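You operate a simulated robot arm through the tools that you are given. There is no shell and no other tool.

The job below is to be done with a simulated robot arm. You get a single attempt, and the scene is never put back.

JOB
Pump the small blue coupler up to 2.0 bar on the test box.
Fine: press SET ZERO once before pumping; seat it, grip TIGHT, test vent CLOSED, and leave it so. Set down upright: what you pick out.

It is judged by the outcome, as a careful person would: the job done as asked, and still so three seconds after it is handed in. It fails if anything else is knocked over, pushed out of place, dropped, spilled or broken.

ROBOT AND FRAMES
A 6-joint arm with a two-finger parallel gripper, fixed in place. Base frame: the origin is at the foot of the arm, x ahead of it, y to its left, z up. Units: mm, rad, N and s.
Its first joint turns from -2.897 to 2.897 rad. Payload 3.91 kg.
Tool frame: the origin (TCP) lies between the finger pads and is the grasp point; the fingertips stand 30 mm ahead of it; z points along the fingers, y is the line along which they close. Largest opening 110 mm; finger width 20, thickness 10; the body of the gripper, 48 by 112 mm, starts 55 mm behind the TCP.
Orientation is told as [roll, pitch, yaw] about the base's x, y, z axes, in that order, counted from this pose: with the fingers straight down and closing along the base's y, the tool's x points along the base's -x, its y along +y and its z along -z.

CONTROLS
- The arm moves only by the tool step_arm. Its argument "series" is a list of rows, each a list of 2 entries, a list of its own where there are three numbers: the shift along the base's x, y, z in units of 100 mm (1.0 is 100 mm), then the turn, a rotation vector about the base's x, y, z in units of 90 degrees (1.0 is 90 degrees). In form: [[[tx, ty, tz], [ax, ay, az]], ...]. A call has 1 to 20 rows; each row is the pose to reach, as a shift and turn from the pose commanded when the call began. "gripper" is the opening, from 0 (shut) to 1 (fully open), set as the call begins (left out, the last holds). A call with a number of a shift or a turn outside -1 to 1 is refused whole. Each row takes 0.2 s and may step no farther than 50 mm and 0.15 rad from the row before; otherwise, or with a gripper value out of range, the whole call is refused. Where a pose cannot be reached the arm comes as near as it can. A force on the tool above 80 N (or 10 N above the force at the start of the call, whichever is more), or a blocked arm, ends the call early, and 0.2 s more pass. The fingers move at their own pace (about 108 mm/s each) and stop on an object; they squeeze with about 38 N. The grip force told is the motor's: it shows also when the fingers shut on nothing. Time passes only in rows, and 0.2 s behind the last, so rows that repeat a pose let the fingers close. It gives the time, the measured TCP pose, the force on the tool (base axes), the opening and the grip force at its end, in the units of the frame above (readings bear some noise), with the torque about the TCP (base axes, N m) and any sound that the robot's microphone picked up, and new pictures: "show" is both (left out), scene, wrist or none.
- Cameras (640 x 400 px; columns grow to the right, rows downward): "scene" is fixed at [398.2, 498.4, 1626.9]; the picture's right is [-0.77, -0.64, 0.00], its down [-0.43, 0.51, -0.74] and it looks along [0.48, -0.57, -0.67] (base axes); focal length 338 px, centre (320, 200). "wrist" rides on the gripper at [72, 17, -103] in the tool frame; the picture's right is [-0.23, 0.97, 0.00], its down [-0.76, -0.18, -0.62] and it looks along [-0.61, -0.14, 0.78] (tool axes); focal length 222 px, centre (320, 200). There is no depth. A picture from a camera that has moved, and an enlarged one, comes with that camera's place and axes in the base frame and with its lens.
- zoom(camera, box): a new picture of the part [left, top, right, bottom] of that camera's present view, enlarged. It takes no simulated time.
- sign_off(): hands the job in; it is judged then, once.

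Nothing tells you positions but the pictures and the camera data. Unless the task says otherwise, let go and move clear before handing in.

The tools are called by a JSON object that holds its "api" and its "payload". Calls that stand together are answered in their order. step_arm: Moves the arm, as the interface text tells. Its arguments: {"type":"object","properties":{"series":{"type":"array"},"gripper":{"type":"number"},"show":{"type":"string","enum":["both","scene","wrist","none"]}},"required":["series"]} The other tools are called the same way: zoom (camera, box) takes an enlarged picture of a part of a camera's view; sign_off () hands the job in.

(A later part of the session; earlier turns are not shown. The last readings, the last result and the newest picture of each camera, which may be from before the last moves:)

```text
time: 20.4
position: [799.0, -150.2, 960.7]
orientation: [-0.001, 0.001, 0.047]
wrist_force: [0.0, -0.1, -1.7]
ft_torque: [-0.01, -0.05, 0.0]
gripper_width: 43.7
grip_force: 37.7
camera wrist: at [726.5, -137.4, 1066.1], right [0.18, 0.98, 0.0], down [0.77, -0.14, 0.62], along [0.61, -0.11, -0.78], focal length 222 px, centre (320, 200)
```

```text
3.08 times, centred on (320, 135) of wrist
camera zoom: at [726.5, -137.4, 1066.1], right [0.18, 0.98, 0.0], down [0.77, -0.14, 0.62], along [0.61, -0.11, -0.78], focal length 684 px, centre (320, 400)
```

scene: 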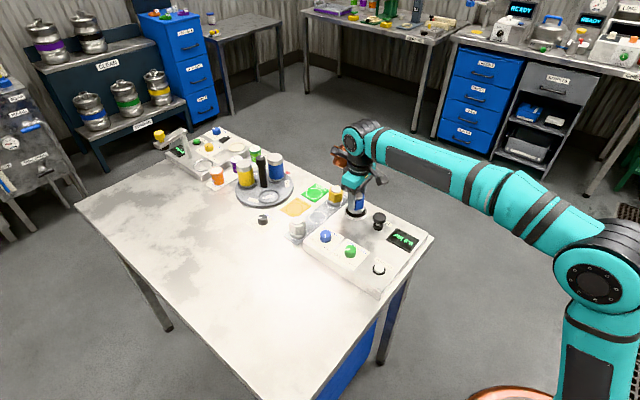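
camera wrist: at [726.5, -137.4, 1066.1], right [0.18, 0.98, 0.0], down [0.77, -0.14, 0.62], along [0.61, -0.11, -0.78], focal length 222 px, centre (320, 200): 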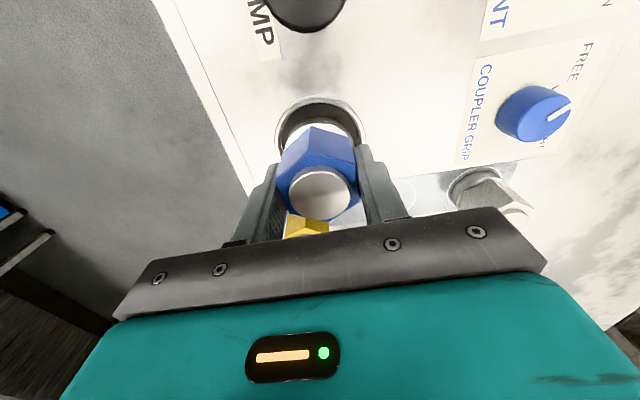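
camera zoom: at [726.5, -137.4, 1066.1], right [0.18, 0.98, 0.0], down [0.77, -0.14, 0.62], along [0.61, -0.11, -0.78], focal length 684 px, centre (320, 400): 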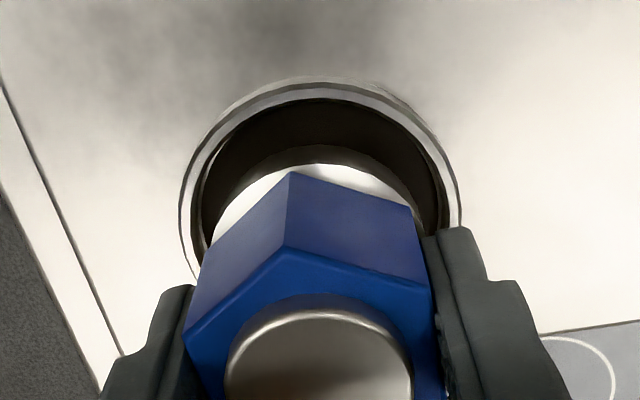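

Both cameras now agree that coupler and socket are within about 1–2 mm of each other, against roughly 6 mm of clearance. I'll lower it slowly into the bore, checking force as I go.

{"api": "step_arm", "payload": {"series": [[[0, 0, -0.03], [0, 0, 0]], [[0, 0, -0.06], [0, 0, 0]], [[0, 0, -0.09], [0, 0, 0]], [[0, 0, -0.12], [0, 0, 0]], [[0, 0, -0.12], [0, 0, 0]]], "show": "none"}}

{"api": "step_arm", "payload": {"series": [[[0, 0, -0.02], [0, 0, 0]], [[0, 0, -0.04], [0, 0, 0]], [[0, 0, -0.04], [0, 0, 0]]], "show": "both"}}

{"api": "zoom", "payload": {"camera": "scene", "box": [330, 180, 390, 225]}}

{"api": "zoom", "payload": {"camera": "wrist", "box": [240, 70, 400, 200]}}

```text
time: 21.6
position: [799.8, -150.5, 949.5]
orientation: [0.001, 0.001, 0.046]
wrist_force: [0.0, -0.4, -1.5]
ft_torque: [0.0, 0.02, -0.03]
gripper_width: 43.7
grip_force: 38.5
```

```text
time: 22.4
position: [798.8, -151.0, 947.1]
orientation: [-0.001, -0.003, 0.049]
wrist_force: [5.0, -4.2, 35.8]
ft_torque: [-0.02, -0.1, 0.03]
gripper_width: 44.0
grip_force: 38.4
camera wrist: at [725.5, -137.7, 1052.0], right [0.18, 0.98, 0.0], down [0.77, -0.14, 0.63], along [0.61, -0.11, -0.78], focal length 222 px, centre (320, 200)
```

scene: 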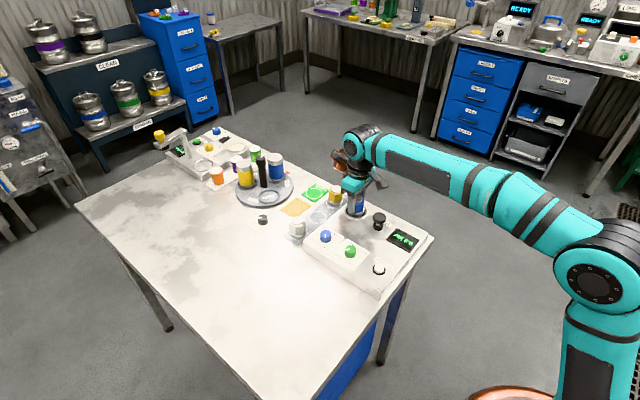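
wrist: 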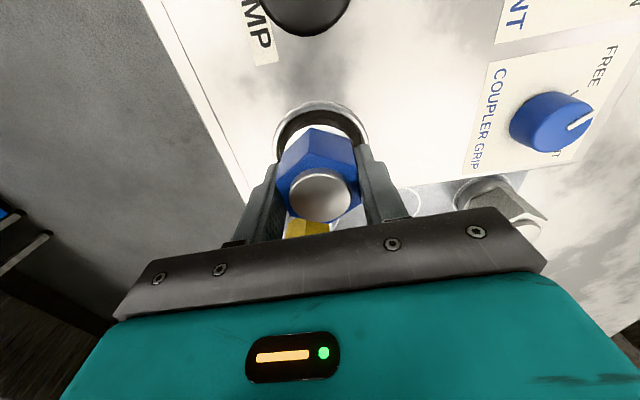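

```text
8.89 times, centred on (360, 202) of scene
camera zoom: at [398.2, 498.4, 1626.9], right [-0.77, -0.64, 0.0], down [-0.43, 0.51, -0.74], along [0.48, -0.57, -0.67], focal length 3002 px, centre (-36, 178)
```

zoom: 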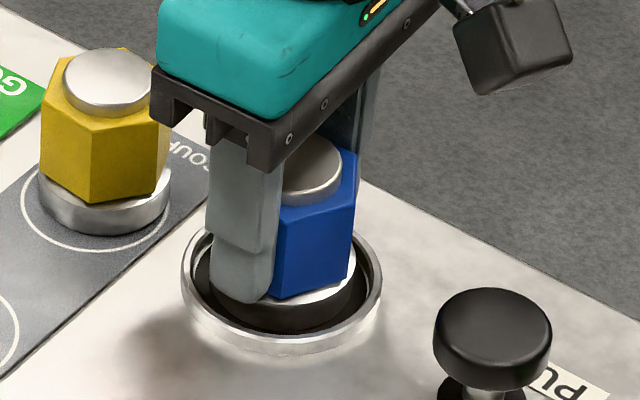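

```text
3.08 times, centred on (320, 135) of wrist
camera zoom: at [725.5, -137.7, 1052.0], right [0.18, 0.98, 0.0], down [0.77, -0.14, 0.63], along [0.61, -0.11, -0.78], focal length 684 px, centre (320, 400)
```

zoom: 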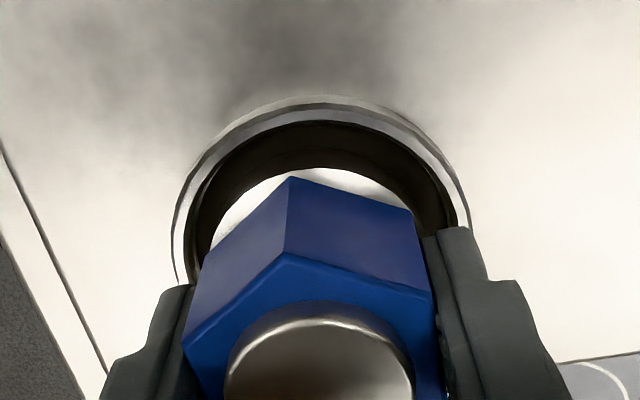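

I got contact at TCP z≈947 with about 36 N. I need to know whether this is the socket floor or a ledge, so I'll look closely.

{"api": "zoom", "payload": {"camera": "wrist", "box": [275, 85, 365, 145]}}

{"api": "zoom", "payload": {"camera": "scene", "box": [345, 195, 377, 217]}}

```text
6.67 times, centred on (320, 115) of wrist
camera zoom: at [725.5, -137.7, 1052.0], right [0.18, 0.98, 0.0], down [0.77, -0.14, 0.63], along [0.61, -0.11, -0.78], focal length 1481 px, centre (320, 767)
```

zoom: 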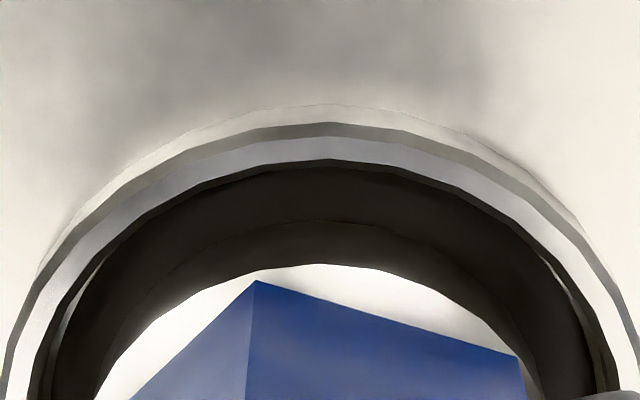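

```text
16.00 times, centred on (361, 206) of scene
camera zoom: at [398.2, 498.4, 1626.9], right [-0.77, -0.64, 0.0], down [-0.43, 0.51, -0.74], along [0.48, -0.57, -0.67], focal length 5404 px, centre (-336, 104)
```

zoom: 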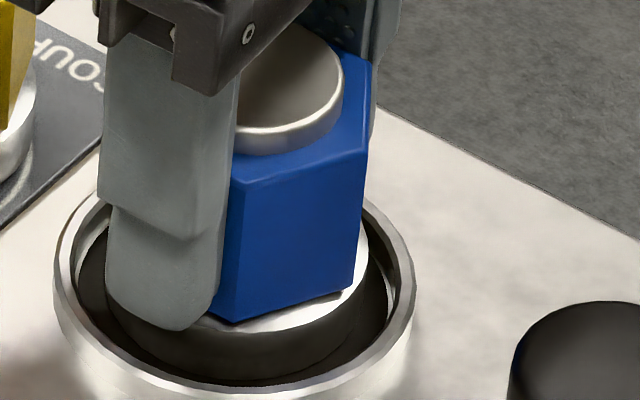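

The flange is resting on the socket floor inside the ring, about 1.5 mm off-centre toward the base. I'll lift slightly, nudge +x by about 1.3 mm, and set it down lightly.

{"api": "step_arm", "payload": {"series": [[[0, 0, 0.03], [0, 0, 0]], [[0, 0, 0.05], [0, 0, 0]], [[0.013, 0.003, 0.05], [0, 0, 0]], [[0.013, 0.003, 0.05], [0, 0, 0]], [[0.013, 0.003, 0.035], [0, 0, 0]], [[0.013, 0.003, 0.02], [0, 0, 0]], [[0.013, 0.003, 0.02], [0, 0, 0]]], "show": "wrist"}}

{"api": "zoom", "payload": {"camera": "wrist", "box": [275, 85, 365, 145]}}

{"api": "zoom", "payload": {"camera": "scene", "box": [345, 195, 377, 217]}}

```text
time: 24.0
position: [800.6, -149.4, 947.0]
orientation: [0.0, 0.0, 0.048]
wrist_force: [0.4, 0.1, 2.0]
ft_torque: [0.08, -0.13, 0.02]
gripper_width: 44.0
grip_force: 37.8
camera wrist: at [728.0, -136.6, 1052.2], right [0.18, 0.98, 0.0], down [0.77, -0.14, 0.62], along [0.61, -0.11, -0.78], focal length 222 px, centre (320, 200)
```

wrist: 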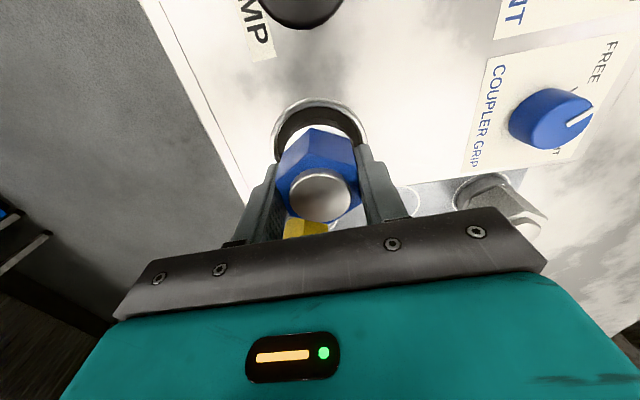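

```text
6.67 times, centred on (320, 115) of wrist
camera zoom: at [728.0, -136.6, 1052.2], right [0.18, 0.98, 0.0], down [0.77, -0.14, 0.62], along [0.61, -0.11, -0.78], focal length 1481 px, centre (320, 767)
```

zoom: 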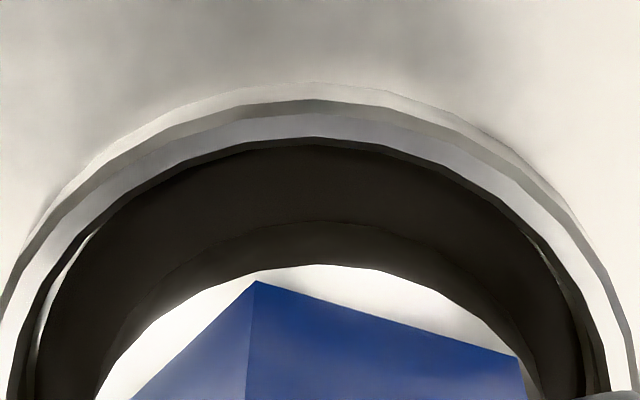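

```text
16.00 times, centred on (361, 206) of scene
camera zoom: at [398.2, 498.4, 1626.9], right [-0.77, -0.64, 0.0], down [-0.43, 0.51, -0.74], along [0.48, -0.57, -0.67], focal length 5404 px, centre (-336, 104)
```

zoom: 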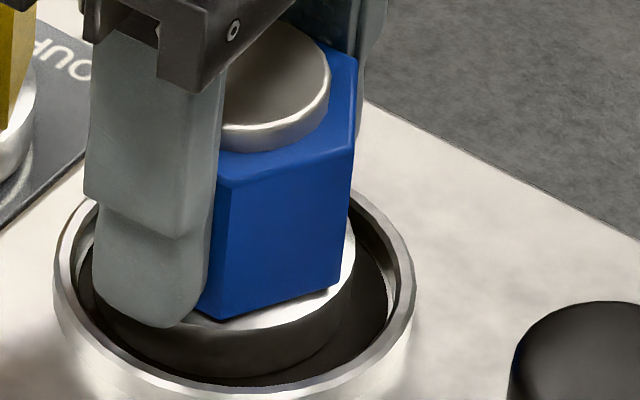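

It is in light contact now, but slightly overcorrected. I'll lift 2 mm, shift back by about (-0.8, -0.7) mm and set it down again.

{"api": "step_arm", "payload": {"series": [[[0, 0, 0.025], [0, 0, 0]], [[-0.008, -0.007, 0.03], [0, 0, 0]], [[-0.008, -0.007, 0.03], [0, 0, 0]], [[-0.008, -0.007, 0.015], [0, 0, 0]], [[-0.008, -0.007, 0.0], [0, 0, 0]], [[-0.008, -0.007, -0.005], [0, 0, 0]], [[-0.008, -0.007, -0.005], [0, 0, 0]]], "show": "wrist"}}

{"api": "zoom", "payload": {"camera": "wrist", "box": [275, 85, 365, 145]}}

{"api": "zoom", "payload": {"camera": "scene", "box": [345, 195, 377, 217]}}

```text
time: 25.6
position: [799.9, -149.8, 947.1]
orientation: [0.0, -0.002, 0.047]
wrist_force: [0.5, 0.0, 10.9]
ft_torque: [0.04, -0.06, -0.01]
gripper_width: 43.9
grip_force: 37.8
camera wrist: at [726.8, -137.5, 1052.1], right [0.18, 0.98, 0.0], down [0.77, -0.14, 0.62], along [0.61, -0.11, -0.78], focal length 222 px, centre (320, 200)
```

wrist: 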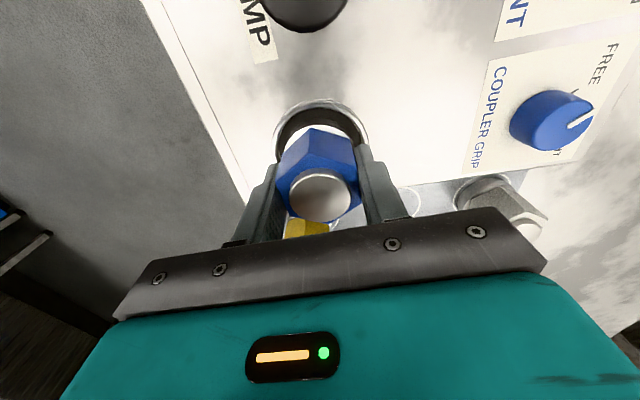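

```text
6.67 times, centred on (320, 115) of wrist
camera zoom: at [726.8, -137.5, 1052.1], right [0.18, 0.98, 0.0], down [0.77, -0.14, 0.62], along [0.61, -0.11, -0.78], focal length 1481 px, centre (320, 767)
```

zoom: 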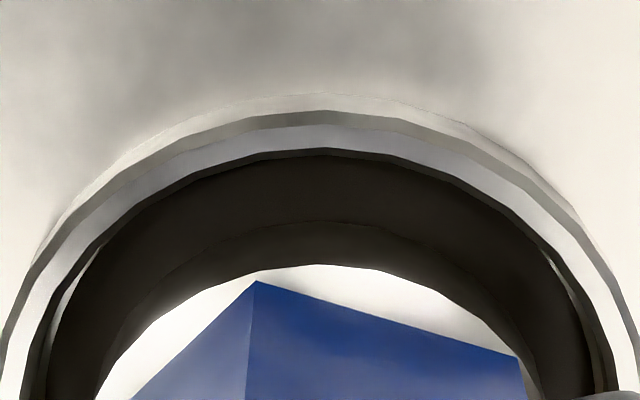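

```text
16.00 times, centred on (361, 206) of scene
camera zoom: at [398.2, 498.4, 1626.9], right [-0.77, -0.64, 0.0], down [-0.43, 0.51, -0.74], along [0.48, -0.57, -0.67], focal length 5404 px, centre (-336, 104)
```

zoom: 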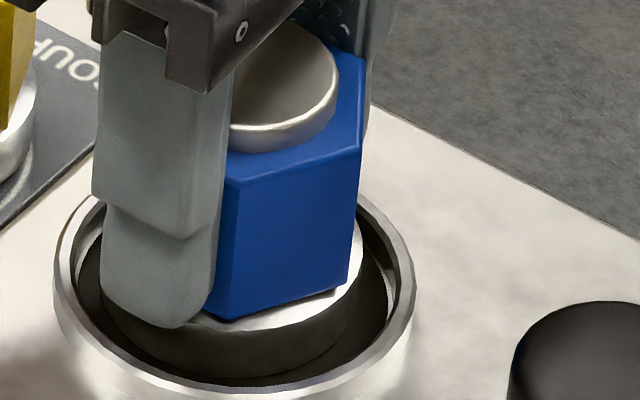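

The coupler is centred in the socket and pressed down with about 11 N. I'll release and retract straight up.

{"api": "step_arm", "payload": {"series": [[[0, 0, 0], [0, 0, 0]], [[0, 0, 0], [0, 0, 0]], [[0, 0, 0.01], [0, 0, 0]], [[0, 0, 0.2], [0, 0, 0]], [[0, 0, 0.5], [0, 0, 0]], [[0, 0, 0.9], [0, 0, 0]], [[0, 0, 0.9], [0, 0, 0]]], "gripper": 0.68, "show": "both"}}

{"api": "zoom", "payload": {"camera": "scene", "box": [270, 170, 430, 290]}}

{"api": "zoom", "payload": {"camera": "wrist", "box": [240, 60, 400, 180]}}

```text
time: 27.2
position: [799.8, -151.7, 1036.9]
orientation: [0.0, -0.001, 0.046]
wrist_force: [-0.2, -0.8, -0.2]
ft_torque: [-0.02, 0.03, 0.03]
gripper_width: 74.7
grip_force: 0.0
camera wrist: at [726.4, -138.6, 1141.6], right [0.18, 0.98, 0.0], down [0.77, -0.14, 0.62], along [0.61, -0.11, -0.78], focal length 222 px, centre (320, 200)
```

scene: 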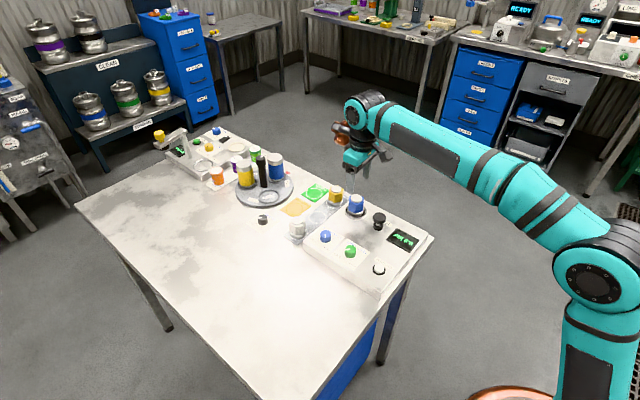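
wrist: 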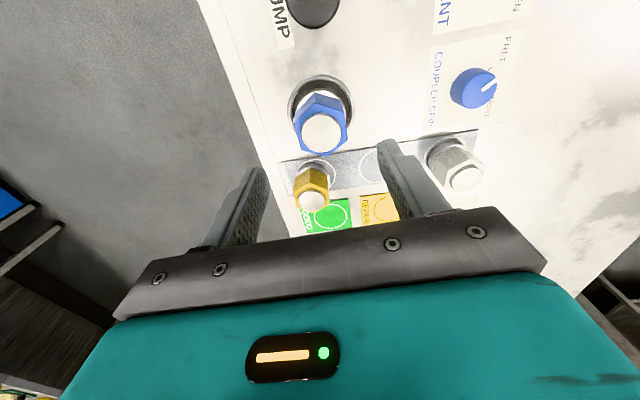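

```text
3.33 times, centred on (350, 230) of scene
camera zoom: at [398.2, 498.4, 1626.9], right [-0.77, -0.64, 0.0], down [-0.43, 0.51, -0.74], along [0.48, -0.57, -0.67], focal length 1126 px, centre (220, 100)
```

zoom: 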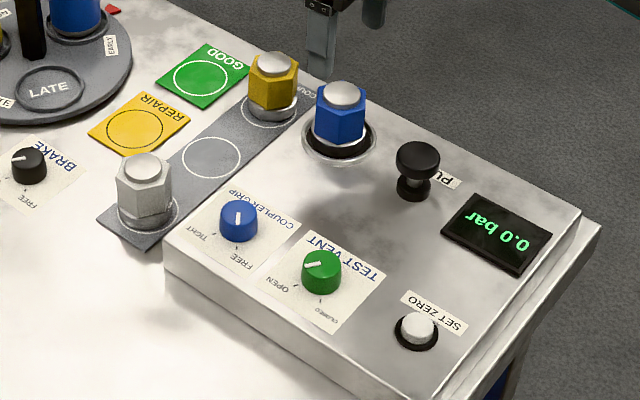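

```text
3.33 times, centred on (320, 120) of wrist
camera zoom: at [726.4, -138.6, 1141.6], right [0.18, 0.98, 0.0], down [0.77, -0.14, 0.62], along [0.61, -0.11, -0.78], focal length 740 px, centre (320, 467)
```

zoom: 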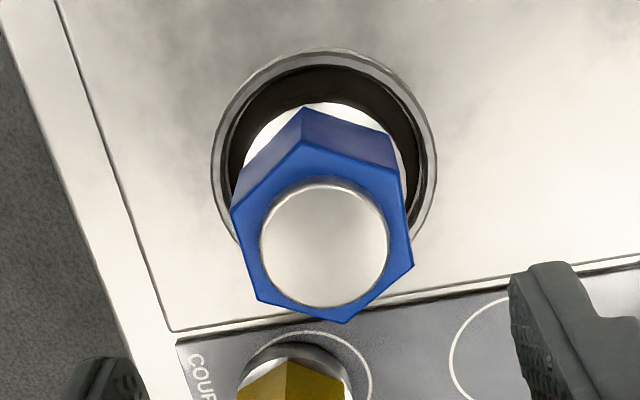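

The blue coupler stands upright in the socket and the display still reads 0.0 bar. Next is the COUPLER GRIP knob near (802,-6), so I'll move above it for a precise look.

{"api": "step_arm", "payload": {"series": [[[0, 0.3, 0], [0, 0, 0]], [[0, 0.7, 0], [0, 0, 0]], [[0, 1.0, 0], [0, 0, 0]]], "show": "none"}}

{"api": "step_arm", "payload": {"series": [[[0.01, 0.3, -0.1], [0, 0, 0]], [[0.02, 0.44, -0.3], [0, 0, 0]], [[0.02, 0.44, -0.35], [0, 0, 0]], [[0.02, 0.44, -0.35], [0, 0, 0]]], "show": "both"}}

{"api": "zoom", "payload": {"camera": "wrist", "box": [250, 70, 390, 180]}}

{"api": "zoom", "payload": {"camera": "scene", "box": [290, 210, 370, 270]}}

```text
time: 28.0
position: [798.8, -51.7, 1034.7]
orientation: [0.0, 0.0, 0.048]
wrist_force: [-0.3, 0.0, -0.2]
ft_torque: [0.05, 0.01, -0.01]
gripper_width: 74.9
grip_force: 0.1
```

```text
time: 29.0
position: [801.9, -7.2, 1002.4]
orientation: [0.0, 0.0, 0.047]
wrist_force: [-0.5, 0.9, 0.2]
ft_torque: [0.0, 0.03, -0.03]
gripper_width: 74.8
grip_force: 0.1
camera wrist: at [728.8, 5.6, 1106.9], right [0.18, 0.98, 0.0], down [0.77, -0.14, 0.62], along [0.61, -0.11, -0.78], focal length 222 px, centre (320, 200)
```

scene: 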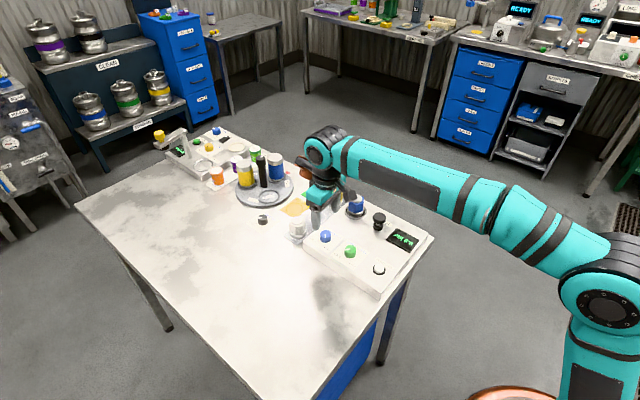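
wrist: 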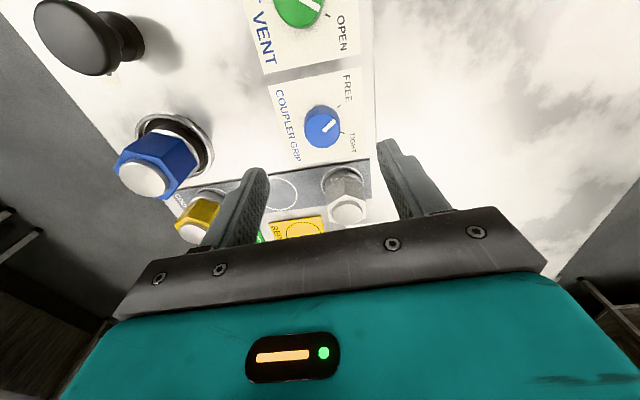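

```text
3.64 times, centred on (320, 125) of wrist
camera zoom: at [728.8, 5.6, 1106.9], right [0.18, 0.98, 0.0], down [0.77, -0.14, 0.62], along [0.61, -0.11, -0.78], focal length 808 px, centre (320, 473)
```

zoom: 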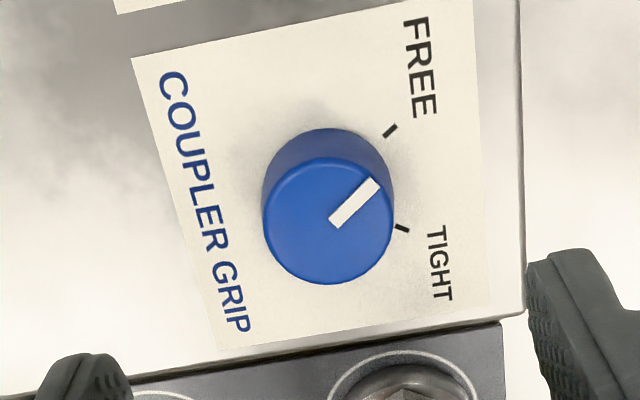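

```text
6.67 times, centred on (330, 240) of scene
camera zoom: at [398.2, 498.4, 1626.9], right [-0.77, -0.64, 0.0], down [-0.43, 0.51, -0.74], along [0.48, -0.57, -0.67], focal length 2252 px, centre (253, -67)
```

zoom: 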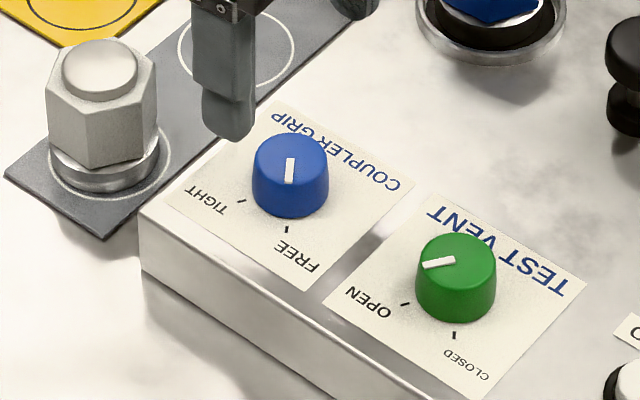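

The knob centre is at about (801.8,-5.1) and the pointer is at FREE. TIGHT is about 70° clockwise seen from above. I'll pre-rotate +32°, then lower the fingertips around the knob without touching the panel.

{"api": "step_arm", "payload": {"series": [[[0.003, 0.016, -0.1], [0, 0, 0.09]], [[0.003, 0.016, -0.25], [0, 0, 0.18]], [[0.003, 0.016, -0.4], [0, 0, 0.27]], [[0.003, 0.016, -0.55], [0, 0, 0.35]], [[0.003, 0.016, -0.66], [0, 0, 0.35]], [[0.003, 0.016, -0.66], [0, 0, 0.35]]], "gripper": 0.6, "show": "both"}}

{"api": "zoom", "payload": {"camera": "wrist", "box": [240, 90, 400, 220]}}

{"api": "zoom", "payload": {"camera": "scene", "box": [290, 210, 370, 270]}}

```text
time: 30.4
position: [802.1, -3.8, 934.7]
orientation: [-0.002, 0.0, 0.599]
wrist_force: [-1.6, 0.9, 0.3]
ft_torque: [0.04, 0.04, 0.01]
gripper_width: 66.1
grip_force: 0.0
camera wrist: at [733.1, -31.8, 1040.4], right [-0.36, 0.93, 0.0], down [0.73, 0.28, 0.62], along [0.58, 0.22, -0.78], focal length 222 px, centre (320, 200)
```

scene: 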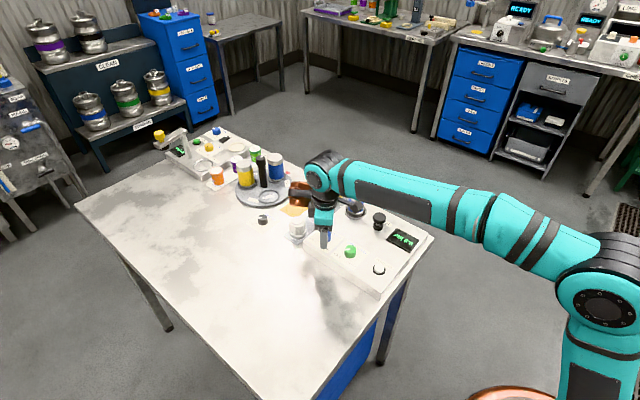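
wrist: 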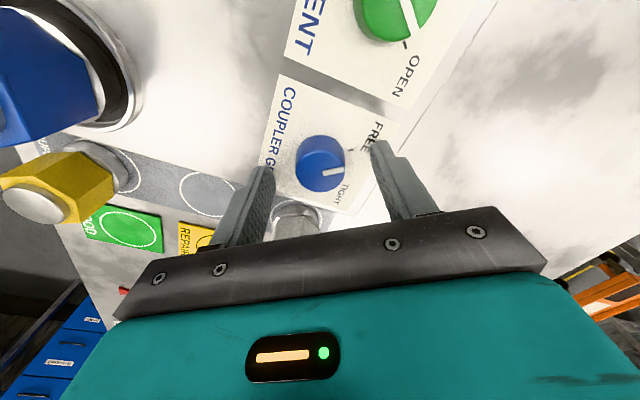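

```text
3.08 times, centred on (320, 155) of wrist
camera zoom: at [733.1, -31.8, 1040.4], right [-0.36, 0.93, 0.0], down [0.73, 0.28, 0.62], along [0.58, 0.22, -0.78], focal length 684 px, centre (320, 338)
```

zoom: 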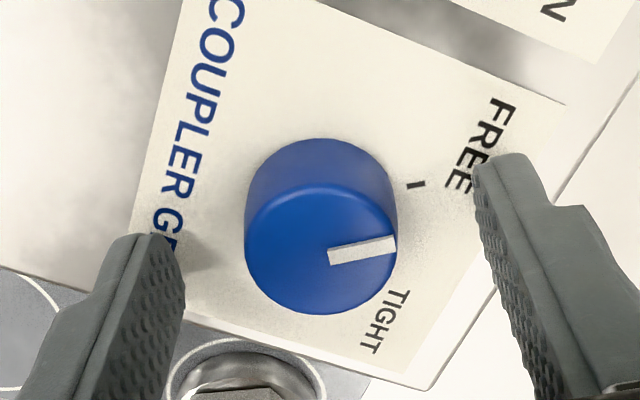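

```text
6.67 times, centred on (330, 240) of scene
camera zoom: at [398.2, 498.4, 1626.9], right [-0.77, -0.64, 0.0], down [-0.43, 0.51, -0.74], along [0.48, -0.57, -0.67], focal length 2252 px, centre (253, -67)
```

zoom: 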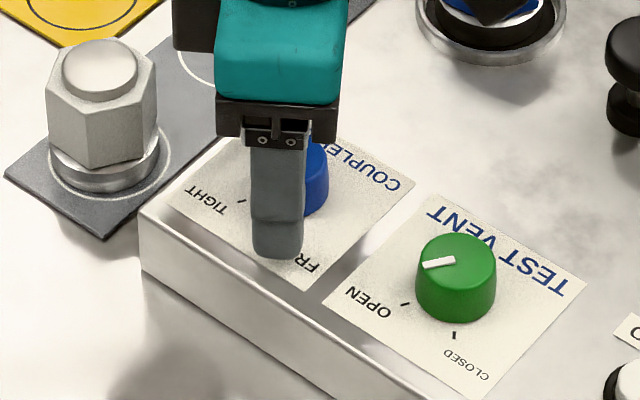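

The knob is centred between the fingertips. I'll close on it.

{"api": "step_arm", "payload": {"series": [[[0, 0, 0], [0, 0, 0]], [[0, 0, 0], [0, 0, 0]], [[0, 0, 0], [0, 0, 0]]], "gripper": 0.0, "show": "none"}}

{"api": "step_arm", "payload": {"series": [[[0, 0, 0], [0, 0, -0.08]], [[0, 0, 0], [0, 0, -0.16]], [[0, 0, 0], [0, 0, -0.24]], [[0, 0, 0], [0, 0, -0.32]], [[0, 0, 0], [0, 0, -0.32]]], "show": "both"}}

{"api": "zoom", "payload": {"camera": "wrist", "box": [240, 90, 400, 220]}}

```text
time: 31.2
position: [802.0, -3.0, 934.9]
orientation: [0.0, 0.0, 0.596]
wrist_force: [-7.2, 5.2, -3.4]
ft_torque: [0.28, 0.16, -0.02]
gripper_width: 31.5
grip_force: 45.1
```

```text
time: 32.4
position: [802.8, -2.9, 935.0]
orientation: [0.001, 0.0, 0.091]
wrist_force: [-1.3, 7.0, -11.0]
ft_torque: [0.23, -0.77, -0.01]
gripper_width: 31.6
grip_force: 45.0
camera wrist: at [728.8, 4.6, 1040.4], right [0.14, 0.99, 0.0], down [0.78, -0.11, 0.62], along [0.62, -0.08, -0.78], focal length 222 px, centre (320, 200)
```

scene: 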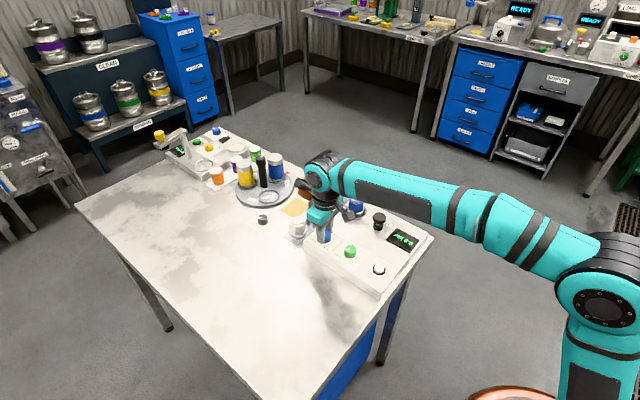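
wrist: 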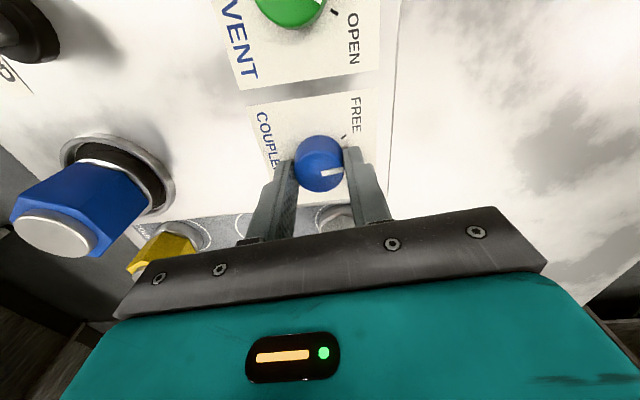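

```text
3.08 times, centred on (320, 155) of wrist
camera zoom: at [728.8, 4.6, 1040.4], right [0.14, 0.99, 0.0], down [0.78, -0.11, 0.62], along [0.62, -0.08, -0.78], focal length 684 px, centre (320, 338)
```

zoom: 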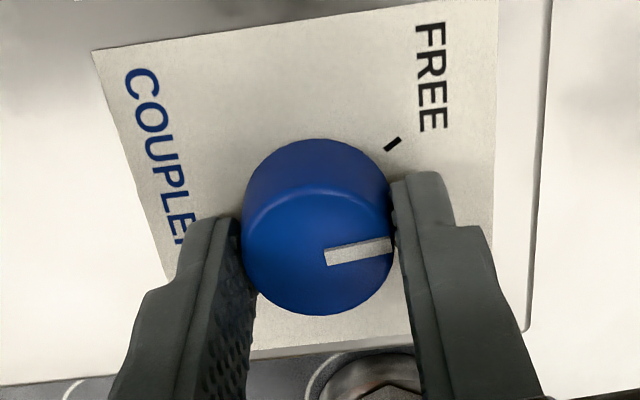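

The knob turns with the fingers and there is little torque. I'll continue the remaining ~41°.

{"api": "step_arm", "payload": {"series": [[[0, 0, 0], [0, 0, -0.08]], [[0, 0, 0], [0, 0, -0.16]], [[0, 0, 0], [0, 0, -0.24]], [[0, 0, 0], [0, 0, -0.32]], [[0, 0, 0], [0, 0, -0.4]], [[0, 0, 0], [0, 0, -0.46]], [[0, 0, 0], [0, 0, -0.46]]], "show": "both"}}

{"api": "zoom", "payload": {"camera": "wrist", "box": [240, 90, 400, 220]}}

```text
time: 34.0
position: [802.0, -5.8, 934.7]
orientation: [-0.001, 0.0, -0.63]
wrist_force: [-14.1, -15.0, -14.9]
ft_torque: [-0.52, 0.53, 0.28]
gripper_width: 31.8
grip_force: 44.7
camera wrist: at [753.7, 49.5, 1040.5], right [0.76, 0.65, 0.0], down [0.51, -0.59, 0.62], along [0.41, -0.47, -0.78], focal length 222 px, centre (320, 200)
```

scene: 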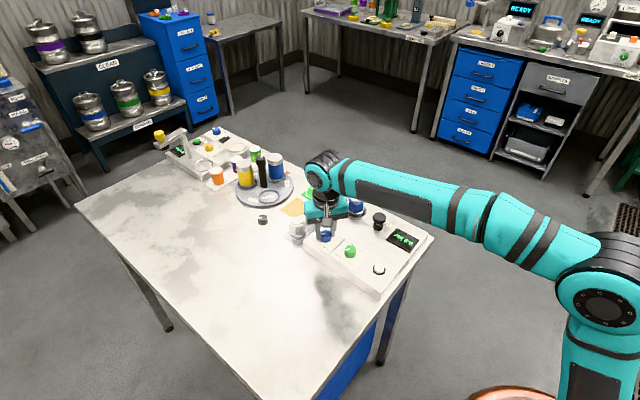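
wrist: 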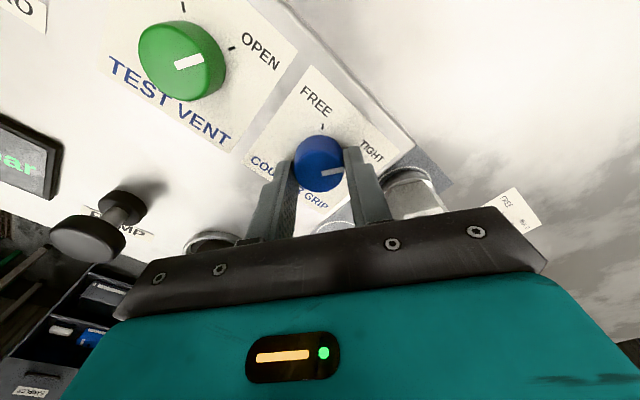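

```text
3.08 times, centred on (320, 155) of wrist
camera zoom: at [753.7, 49.5, 1040.5], right [0.76, 0.65, 0.0], down [0.51, -0.59, 0.62], along [0.41, -0.47, -0.78], focal length 684 px, centre (320, 338)
```

zoom: 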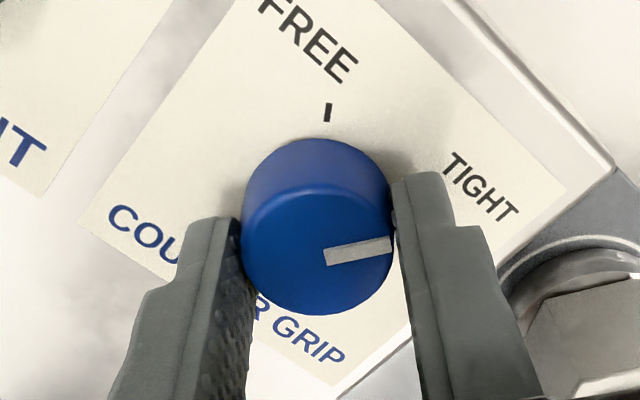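

The knob has turned 70° and some torque has built up, which suggests it reached its stop. I'll release, raise and check the pointer.

{"api": "step_arm", "payload": {"series": [[[0, 0, 0], [0, 0, 0]], [[0, 0, 0], [0, 0, 0]], [[0, 0, 0.1], [0, 0, 0]], [[0, 0, 0.4], [0, 0, 0]], [[0, 0, 0.75], [0, 0, 0]], [[0, 0, 0.75], [0, 0, 0]]], "gripper": 0.6, "show": "both"}}

{"api": "zoom", "payload": {"camera": "wrist", "box": [220, 60, 400, 180]}}

{"api": "zoom", "payload": {"camera": "scene", "box": [290, 190, 430, 290]}}

```text
time: 35.4
position: [802.4, -5.5, 1009.6]
orientation: [-0.001, -0.002, -0.628]
wrist_force: [0.1, 0.8, 0.9]
ft_torque: [0.01, 0.0, 0.0]
gripper_width: 65.9
grip_force: 0.0
camera wrist: at [753.6, 49.4, 1115.1], right [0.76, 0.65, 0.0], down [0.51, -0.59, 0.62], along [0.41, -0.47, -0.78], focal length 222 px, centre (320, 200)
```

scene: 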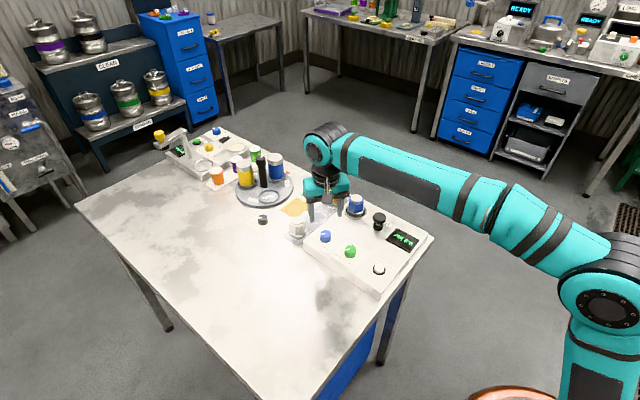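
wrist: 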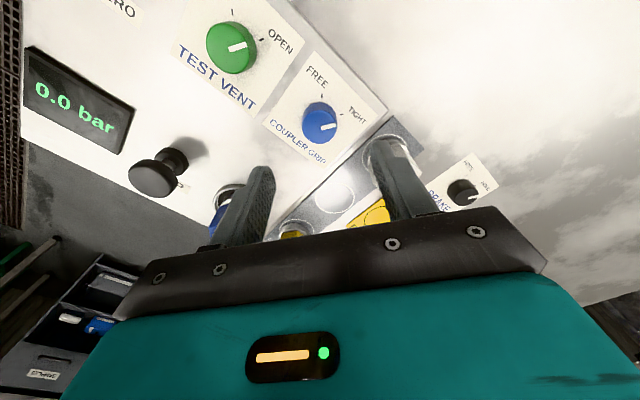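

```text
3.33 times, centred on (310, 120) of wrist
camera zoom: at [753.6, 49.4, 1115.1], right [0.76, 0.65, 0.0], down [0.51, -0.59, 0.62], along [0.41, -0.47, -0.78], focal length 740 px, centre (353, 467)
```

zoom: 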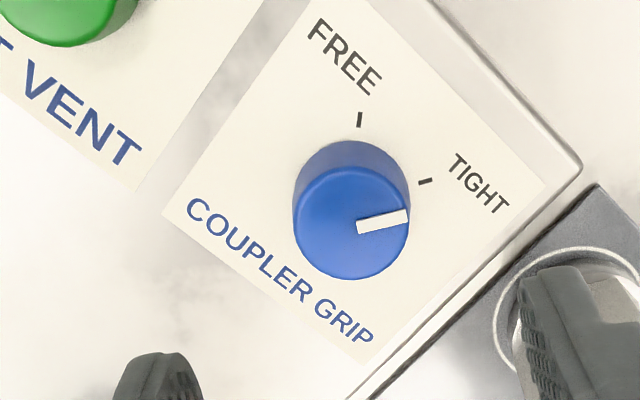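

```text
4.00 times, centred on (360, 240) of scene
camera zoom: at [398.2, 498.4, 1626.9], right [-0.77, -0.64, 0.0], down [-0.43, 0.51, -0.74], along [0.48, -0.57, -0.67], focal length 1351 px, centre (160, 40)
```

zoom: 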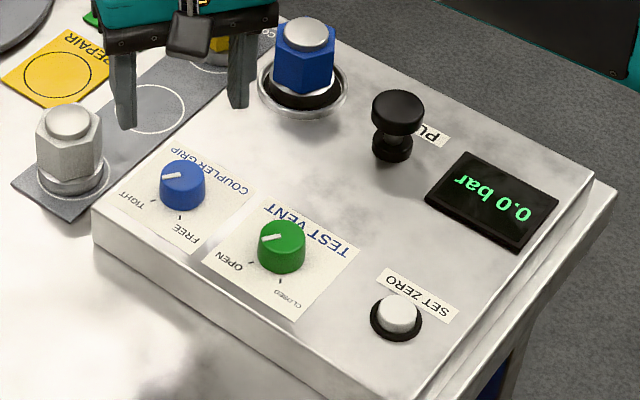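

The pointer is on TIGHT. Next is the SET ZERO button near (625,-8), which I'll press while the vent is still open. I'll move above it with the fingers closed and yaw back to about 0.

{"api": "step_arm", "payload": {"series": [[[-0.2, 0, 0], [0, 0, 0.09]], [[-0.4, 0, 0], [0, 0, 0.18]], [[-0.65, 0, 0], [0, 0, 0.27]], [[-0.9, 0, 0], [0, 0, 0.36]], [[-1.0, 0, 0], [0, 0, 0.4]]], "gripper": 0.0, "show": "none"}}

{"api": "step_arm", "payload": {"series": [[[-0.3, -0.01, 0], [0, 0, 0]], [[-0.6, -0.03, 0], [0, 0, 0]], [[-0.77, -0.034, 0], [0, 0, 0]], [[-0.77, -0.034, 0], [0, 0, 0]]], "show": "both"}}

{"api": "zoom", "payload": {"camera": "wrist", "box": [240, 60, 400, 180]}}

{"api": "zoom", "payload": {"camera": "scene", "box": [340, 220, 430, 290]}}

```text
time: 36.6
position: [701.3, -3.5, 1013.2]
orientation: [0.001, 0.001, 0.002]
wrist_force: [0.0, 0.0, 0.0]
ft_torque: [0.0, 0.07, 0.01]
gripper_width: 0.3
grip_force: 37.9
```

```text
time: 37.6
position: [624.9, -7.9, 1011.3]
orientation: [-0.001, -0.001, 0.0]
wrist_force: [0.4, -0.6, 0.7]
ft_torque: [0.01, 0.01, 0.0]
gripper_width: 0.2
grip_force: 37.4
camera wrist: at [552.1, 8.6, 1116.7], right [0.23, 0.97, 0.0], down [0.76, -0.18, 0.62], along [0.61, -0.14, -0.78], focal length 222 px, centre (320, 200)
```

scene: 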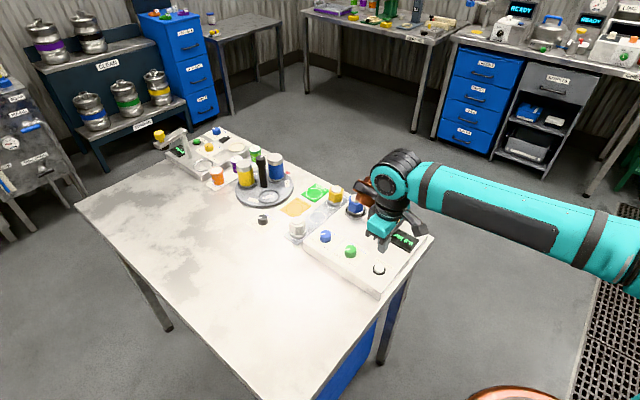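
wrist: 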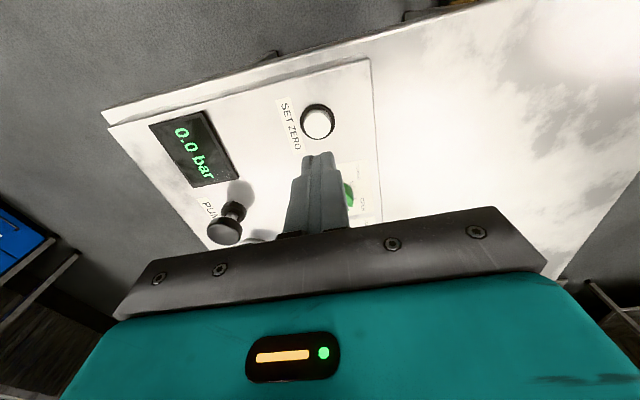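

```text
3.33 times, centred on (320, 120) of wrist
camera zoom: at [552.1, 8.6, 1116.7], right [0.23, 0.97, 0.0], down [0.76, -0.18, 0.62], along [0.61, -0.14, -0.78], focal length 740 px, centre (320, 467)
```

zoom: 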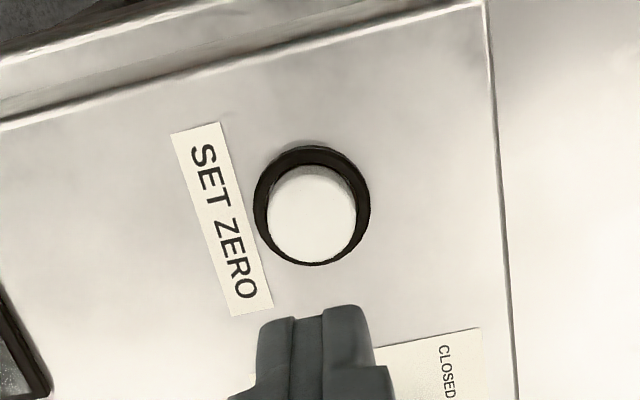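

```text
5.71 times, centred on (385, 255) of scene
camera zoom: at [398.2, 498.4, 1626.9], right [-0.77, -0.64, 0.0], down [-0.43, 0.51, -0.74], along [0.48, -0.57, -0.67], focal length 1930 px, centre (-51, -114)
```

zoom: 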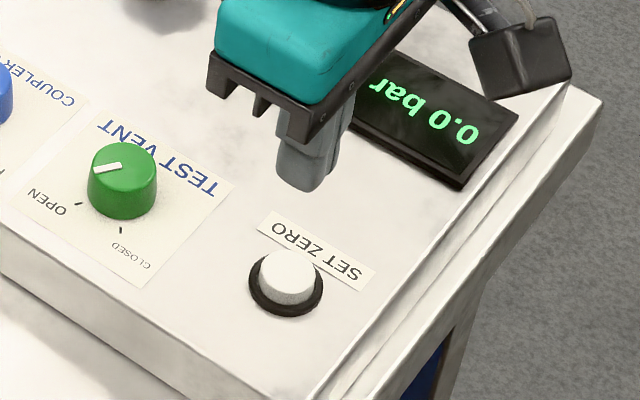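

The button top is near (625,-10.5,912). I'll lower the closed fingertips to just above it.

{"api": "step_arm", "payload": {"series": [[[0, -0.02, -0.2], [0, 0, 0]], [[0, -0.02, -0.45], [0, 0, 0]], [[0, -0.02, -0.6], [0, 0, 0]], [[0, -0.02, -0.64], [0, 0, 0]], [[0, -0.02, -0.64], [0, 0, 0]]], "show": "both"}}

{"api": "zoom", "payload": {"camera": "scene", "box": [350, 230, 430, 290]}}

{"api": "zoom", "payload": {"camera": "wrist", "box": [240, 80, 400, 200]}}

```text
time: 38.8
position: [625.1, -10.8, 945.4]
orientation: [0.0, 0.0, 0.0]
wrist_force: [-0.3, 0.2, -0.3]
ft_torque: [0.01, -0.01, 0.03]
gripper_width: 0.0
grip_force: 37.8
camera wrist: at [553.1, 6.4, 1050.8], right [0.23, 0.97, 0.0], down [0.76, -0.18, 0.62], along [0.61, -0.14, -0.78], focal length 222 px, centre (320, 200)
```

scene: 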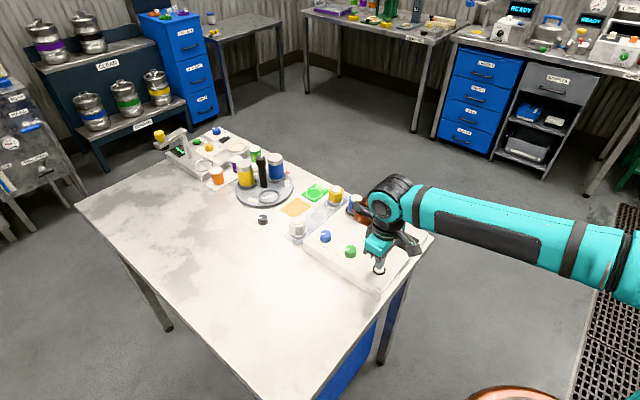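
wrist: 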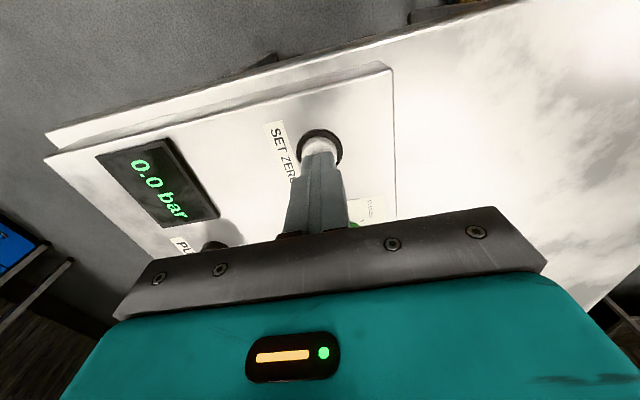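

```text
6.67 times, centred on (390, 260) of scene
camera zoom: at [398.2, 498.4, 1626.9], right [-0.77, -0.64, 0.0], down [-0.43, 0.51, -0.74], along [0.48, -0.57, -0.67], focal length 2252 px, centre (-147, -200)
```

zoom: 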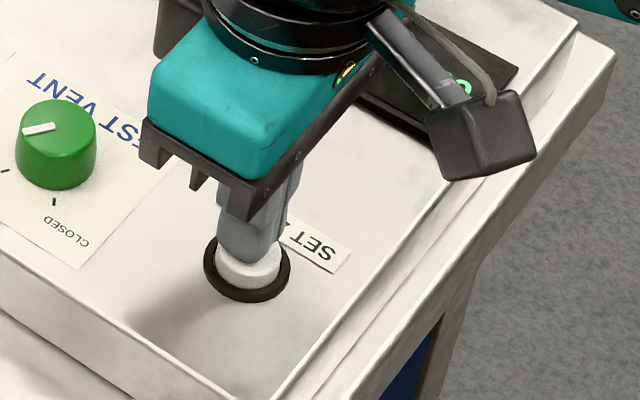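

```text
3.33 times, centred on (320, 140) of wrist
camera zoom: at [553.1, 6.4, 1050.8], right [0.23, 0.97, 0.0], down [0.76, -0.18, 0.62], along [0.61, -0.14, -0.78], focal length 740 px, centre (320, 400)
```

zoom: 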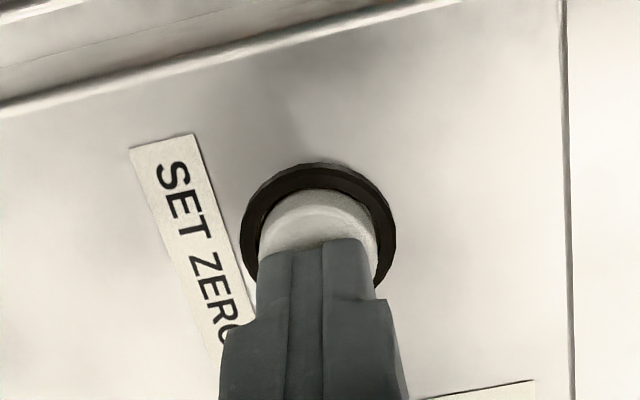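

The fingertips are just over the button centre. I'll press down gradually in one continuous motion, watching force and sound.

{"api": "step_arm", "payload": {"series": [[[0, 0, -0.015], [0, 0, 0]], [[0, 0, -0.03], [0, 0, 0]], [[0, 0, -0.045], [0, 0, 0]]], "show": "none"}}

{"api": "step_arm", "payload": {"series": [[[0, 0, -0.015], [0, 0, 0]], [[0, 0, -0.03], [0, 0, 0]]], "show": "wrist"}}

```text
time: 39.6
position: [623.5, -10.1, 941.5]
orientation: [0.0, 0.001, 0.001]
wrist_force: [0.4, 0.3, 0.7]
ft_torque: [0.02, 0.0, 0.02]
gripper_width: 0.0
grip_force: 38.0
```

```text
time: 40.2
position: [624.1, -9.8, 937.9]
orientation: [0.001, 0.0, 0.001]
wrist_force: [-1.6, -0.3, 3.1]
ft_torque: [-0.03, 0.02, -0.02]
gripper_width: 0.1
grip_force: 37.5
heard: click
camera wrist: at [552.0, 6.3, 1043.8], right [0.23, 0.97, 0.0], down [0.76, -0.18, 0.62], along [0.61, -0.14, -0.78], focal length 222 px, centre (320, 200)
```

wrist: 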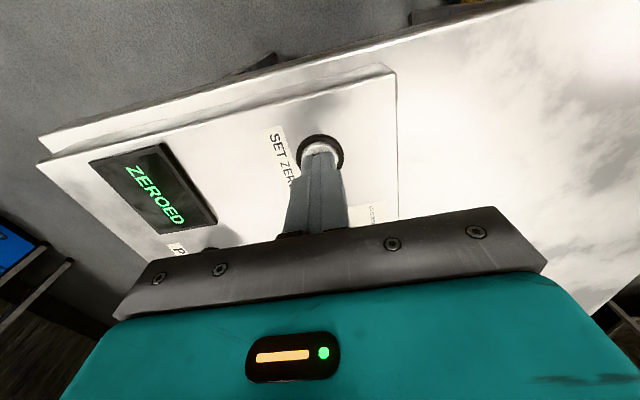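

I heard a click and the display shows ZEROED, so that's one press registered. I'll lift straight off and go to the TEST VENT knob near (714,-4).

{"api": "step_arm", "payload": {"series": [[[0, 0, 0.15], [0, 0, 0]], [[0, 0, 0.45], [0, 0, 0]], [[0, 0, 0.7], [0, 0, 0]], [[0.4, 0.02, 0.7], [0, 0, 0]], [[0.8, 0.05, 0.7], [0, 0, 0]], [[0.89, 0.065, 0.7], [0, 0, 0]], [[0.89, 0.065, 0.7], [0, 0, 0]]], "gripper": 0.0, "show": "none"}}

{"api": "step_arm", "payload": {"series": [[[0, 0, 0], [0, 0, 0]], [[0, 0, 0], [0, 0, 0]], [[0, 0, 0], [0, 0, 0]]], "gripper": 0.6, "show": "both"}}

{"api": "zoom", "payload": {"camera": "wrist", "box": [240, 60, 400, 180]}}

{"api": "zoom", "payload": {"camera": "scene", "box": [310, 200, 430, 290]}}

```text
time: 41.8
position: [714.1, -3.8, 1009.7]
orientation: [-0.002, -0.001, 0.002]
wrist_force: [0.2, 0.3, -0.2]
ft_torque: [-0.01, 0.0, -0.02]
gripper_width: 0.0
grip_force: 37.7
```

```text
time: 42.6
position: [714.6, -4.8, 1008.6]
orientation: [-0.001, 0.0, -0.001]
wrist_force: [0.4, -1.0, 0.4]
ft_torque: [-0.01, 0.02, 0.01]
gripper_width: 66.2
grip_force: 0.0
camera wrist: at [642.2, 12.0, 1113.7], right [0.23, 0.97, 0.0], down [0.76, -0.18, 0.62], along [0.61, -0.14, -0.78], focal length 222 px, centre (320, 200)
```

scene: 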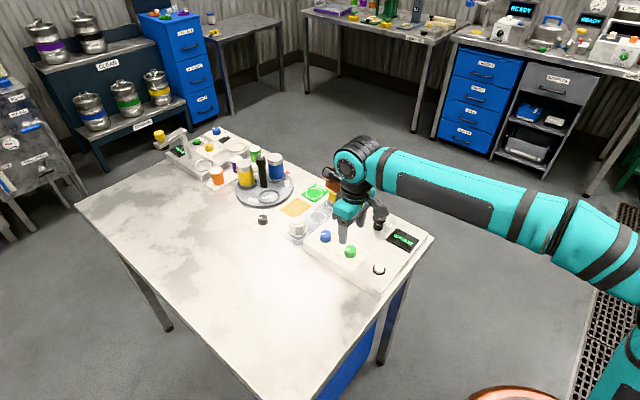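
wrist: 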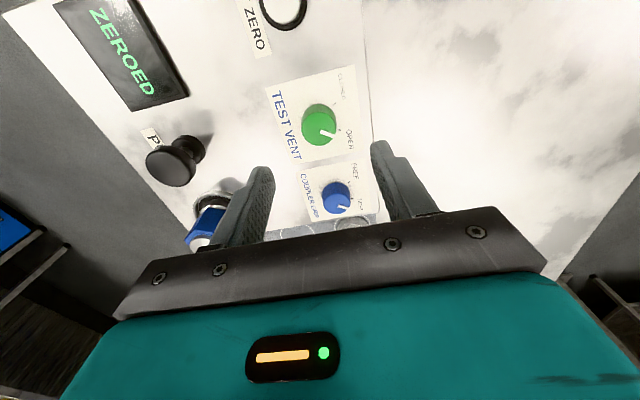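

```text
3.33 times, centred on (320, 120) of wrist
camera zoom: at [642.2, 12.0, 1113.7], right [0.23, 0.97, 0.0], down [0.76, -0.18, 0.62], along [0.61, -0.14, -0.78], focal length 740 px, centre (320, 467)
```

zoom: 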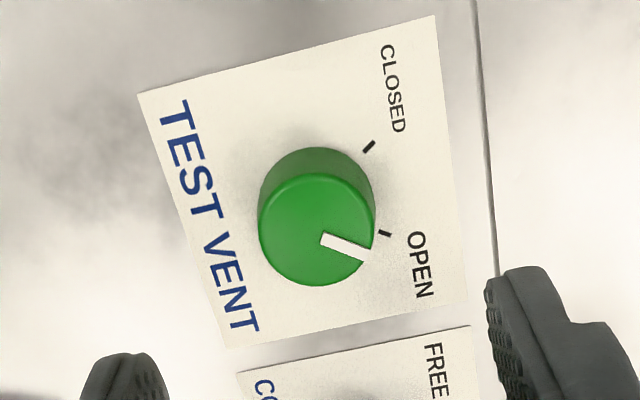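

```text
4.44 times, centred on (370, 245) of scene
camera zoom: at [398.2, 498.4, 1626.9], right [-0.77, -0.64, 0.0], down [-0.43, 0.51, -0.74], along [0.48, -0.57, -0.67], focal length 1501 px, centre (98, 0)
```

zoom: 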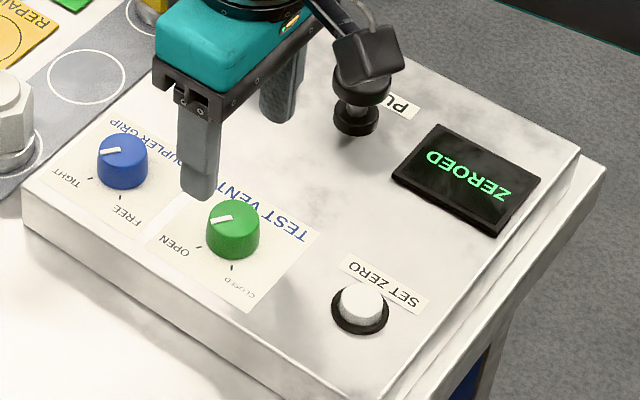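

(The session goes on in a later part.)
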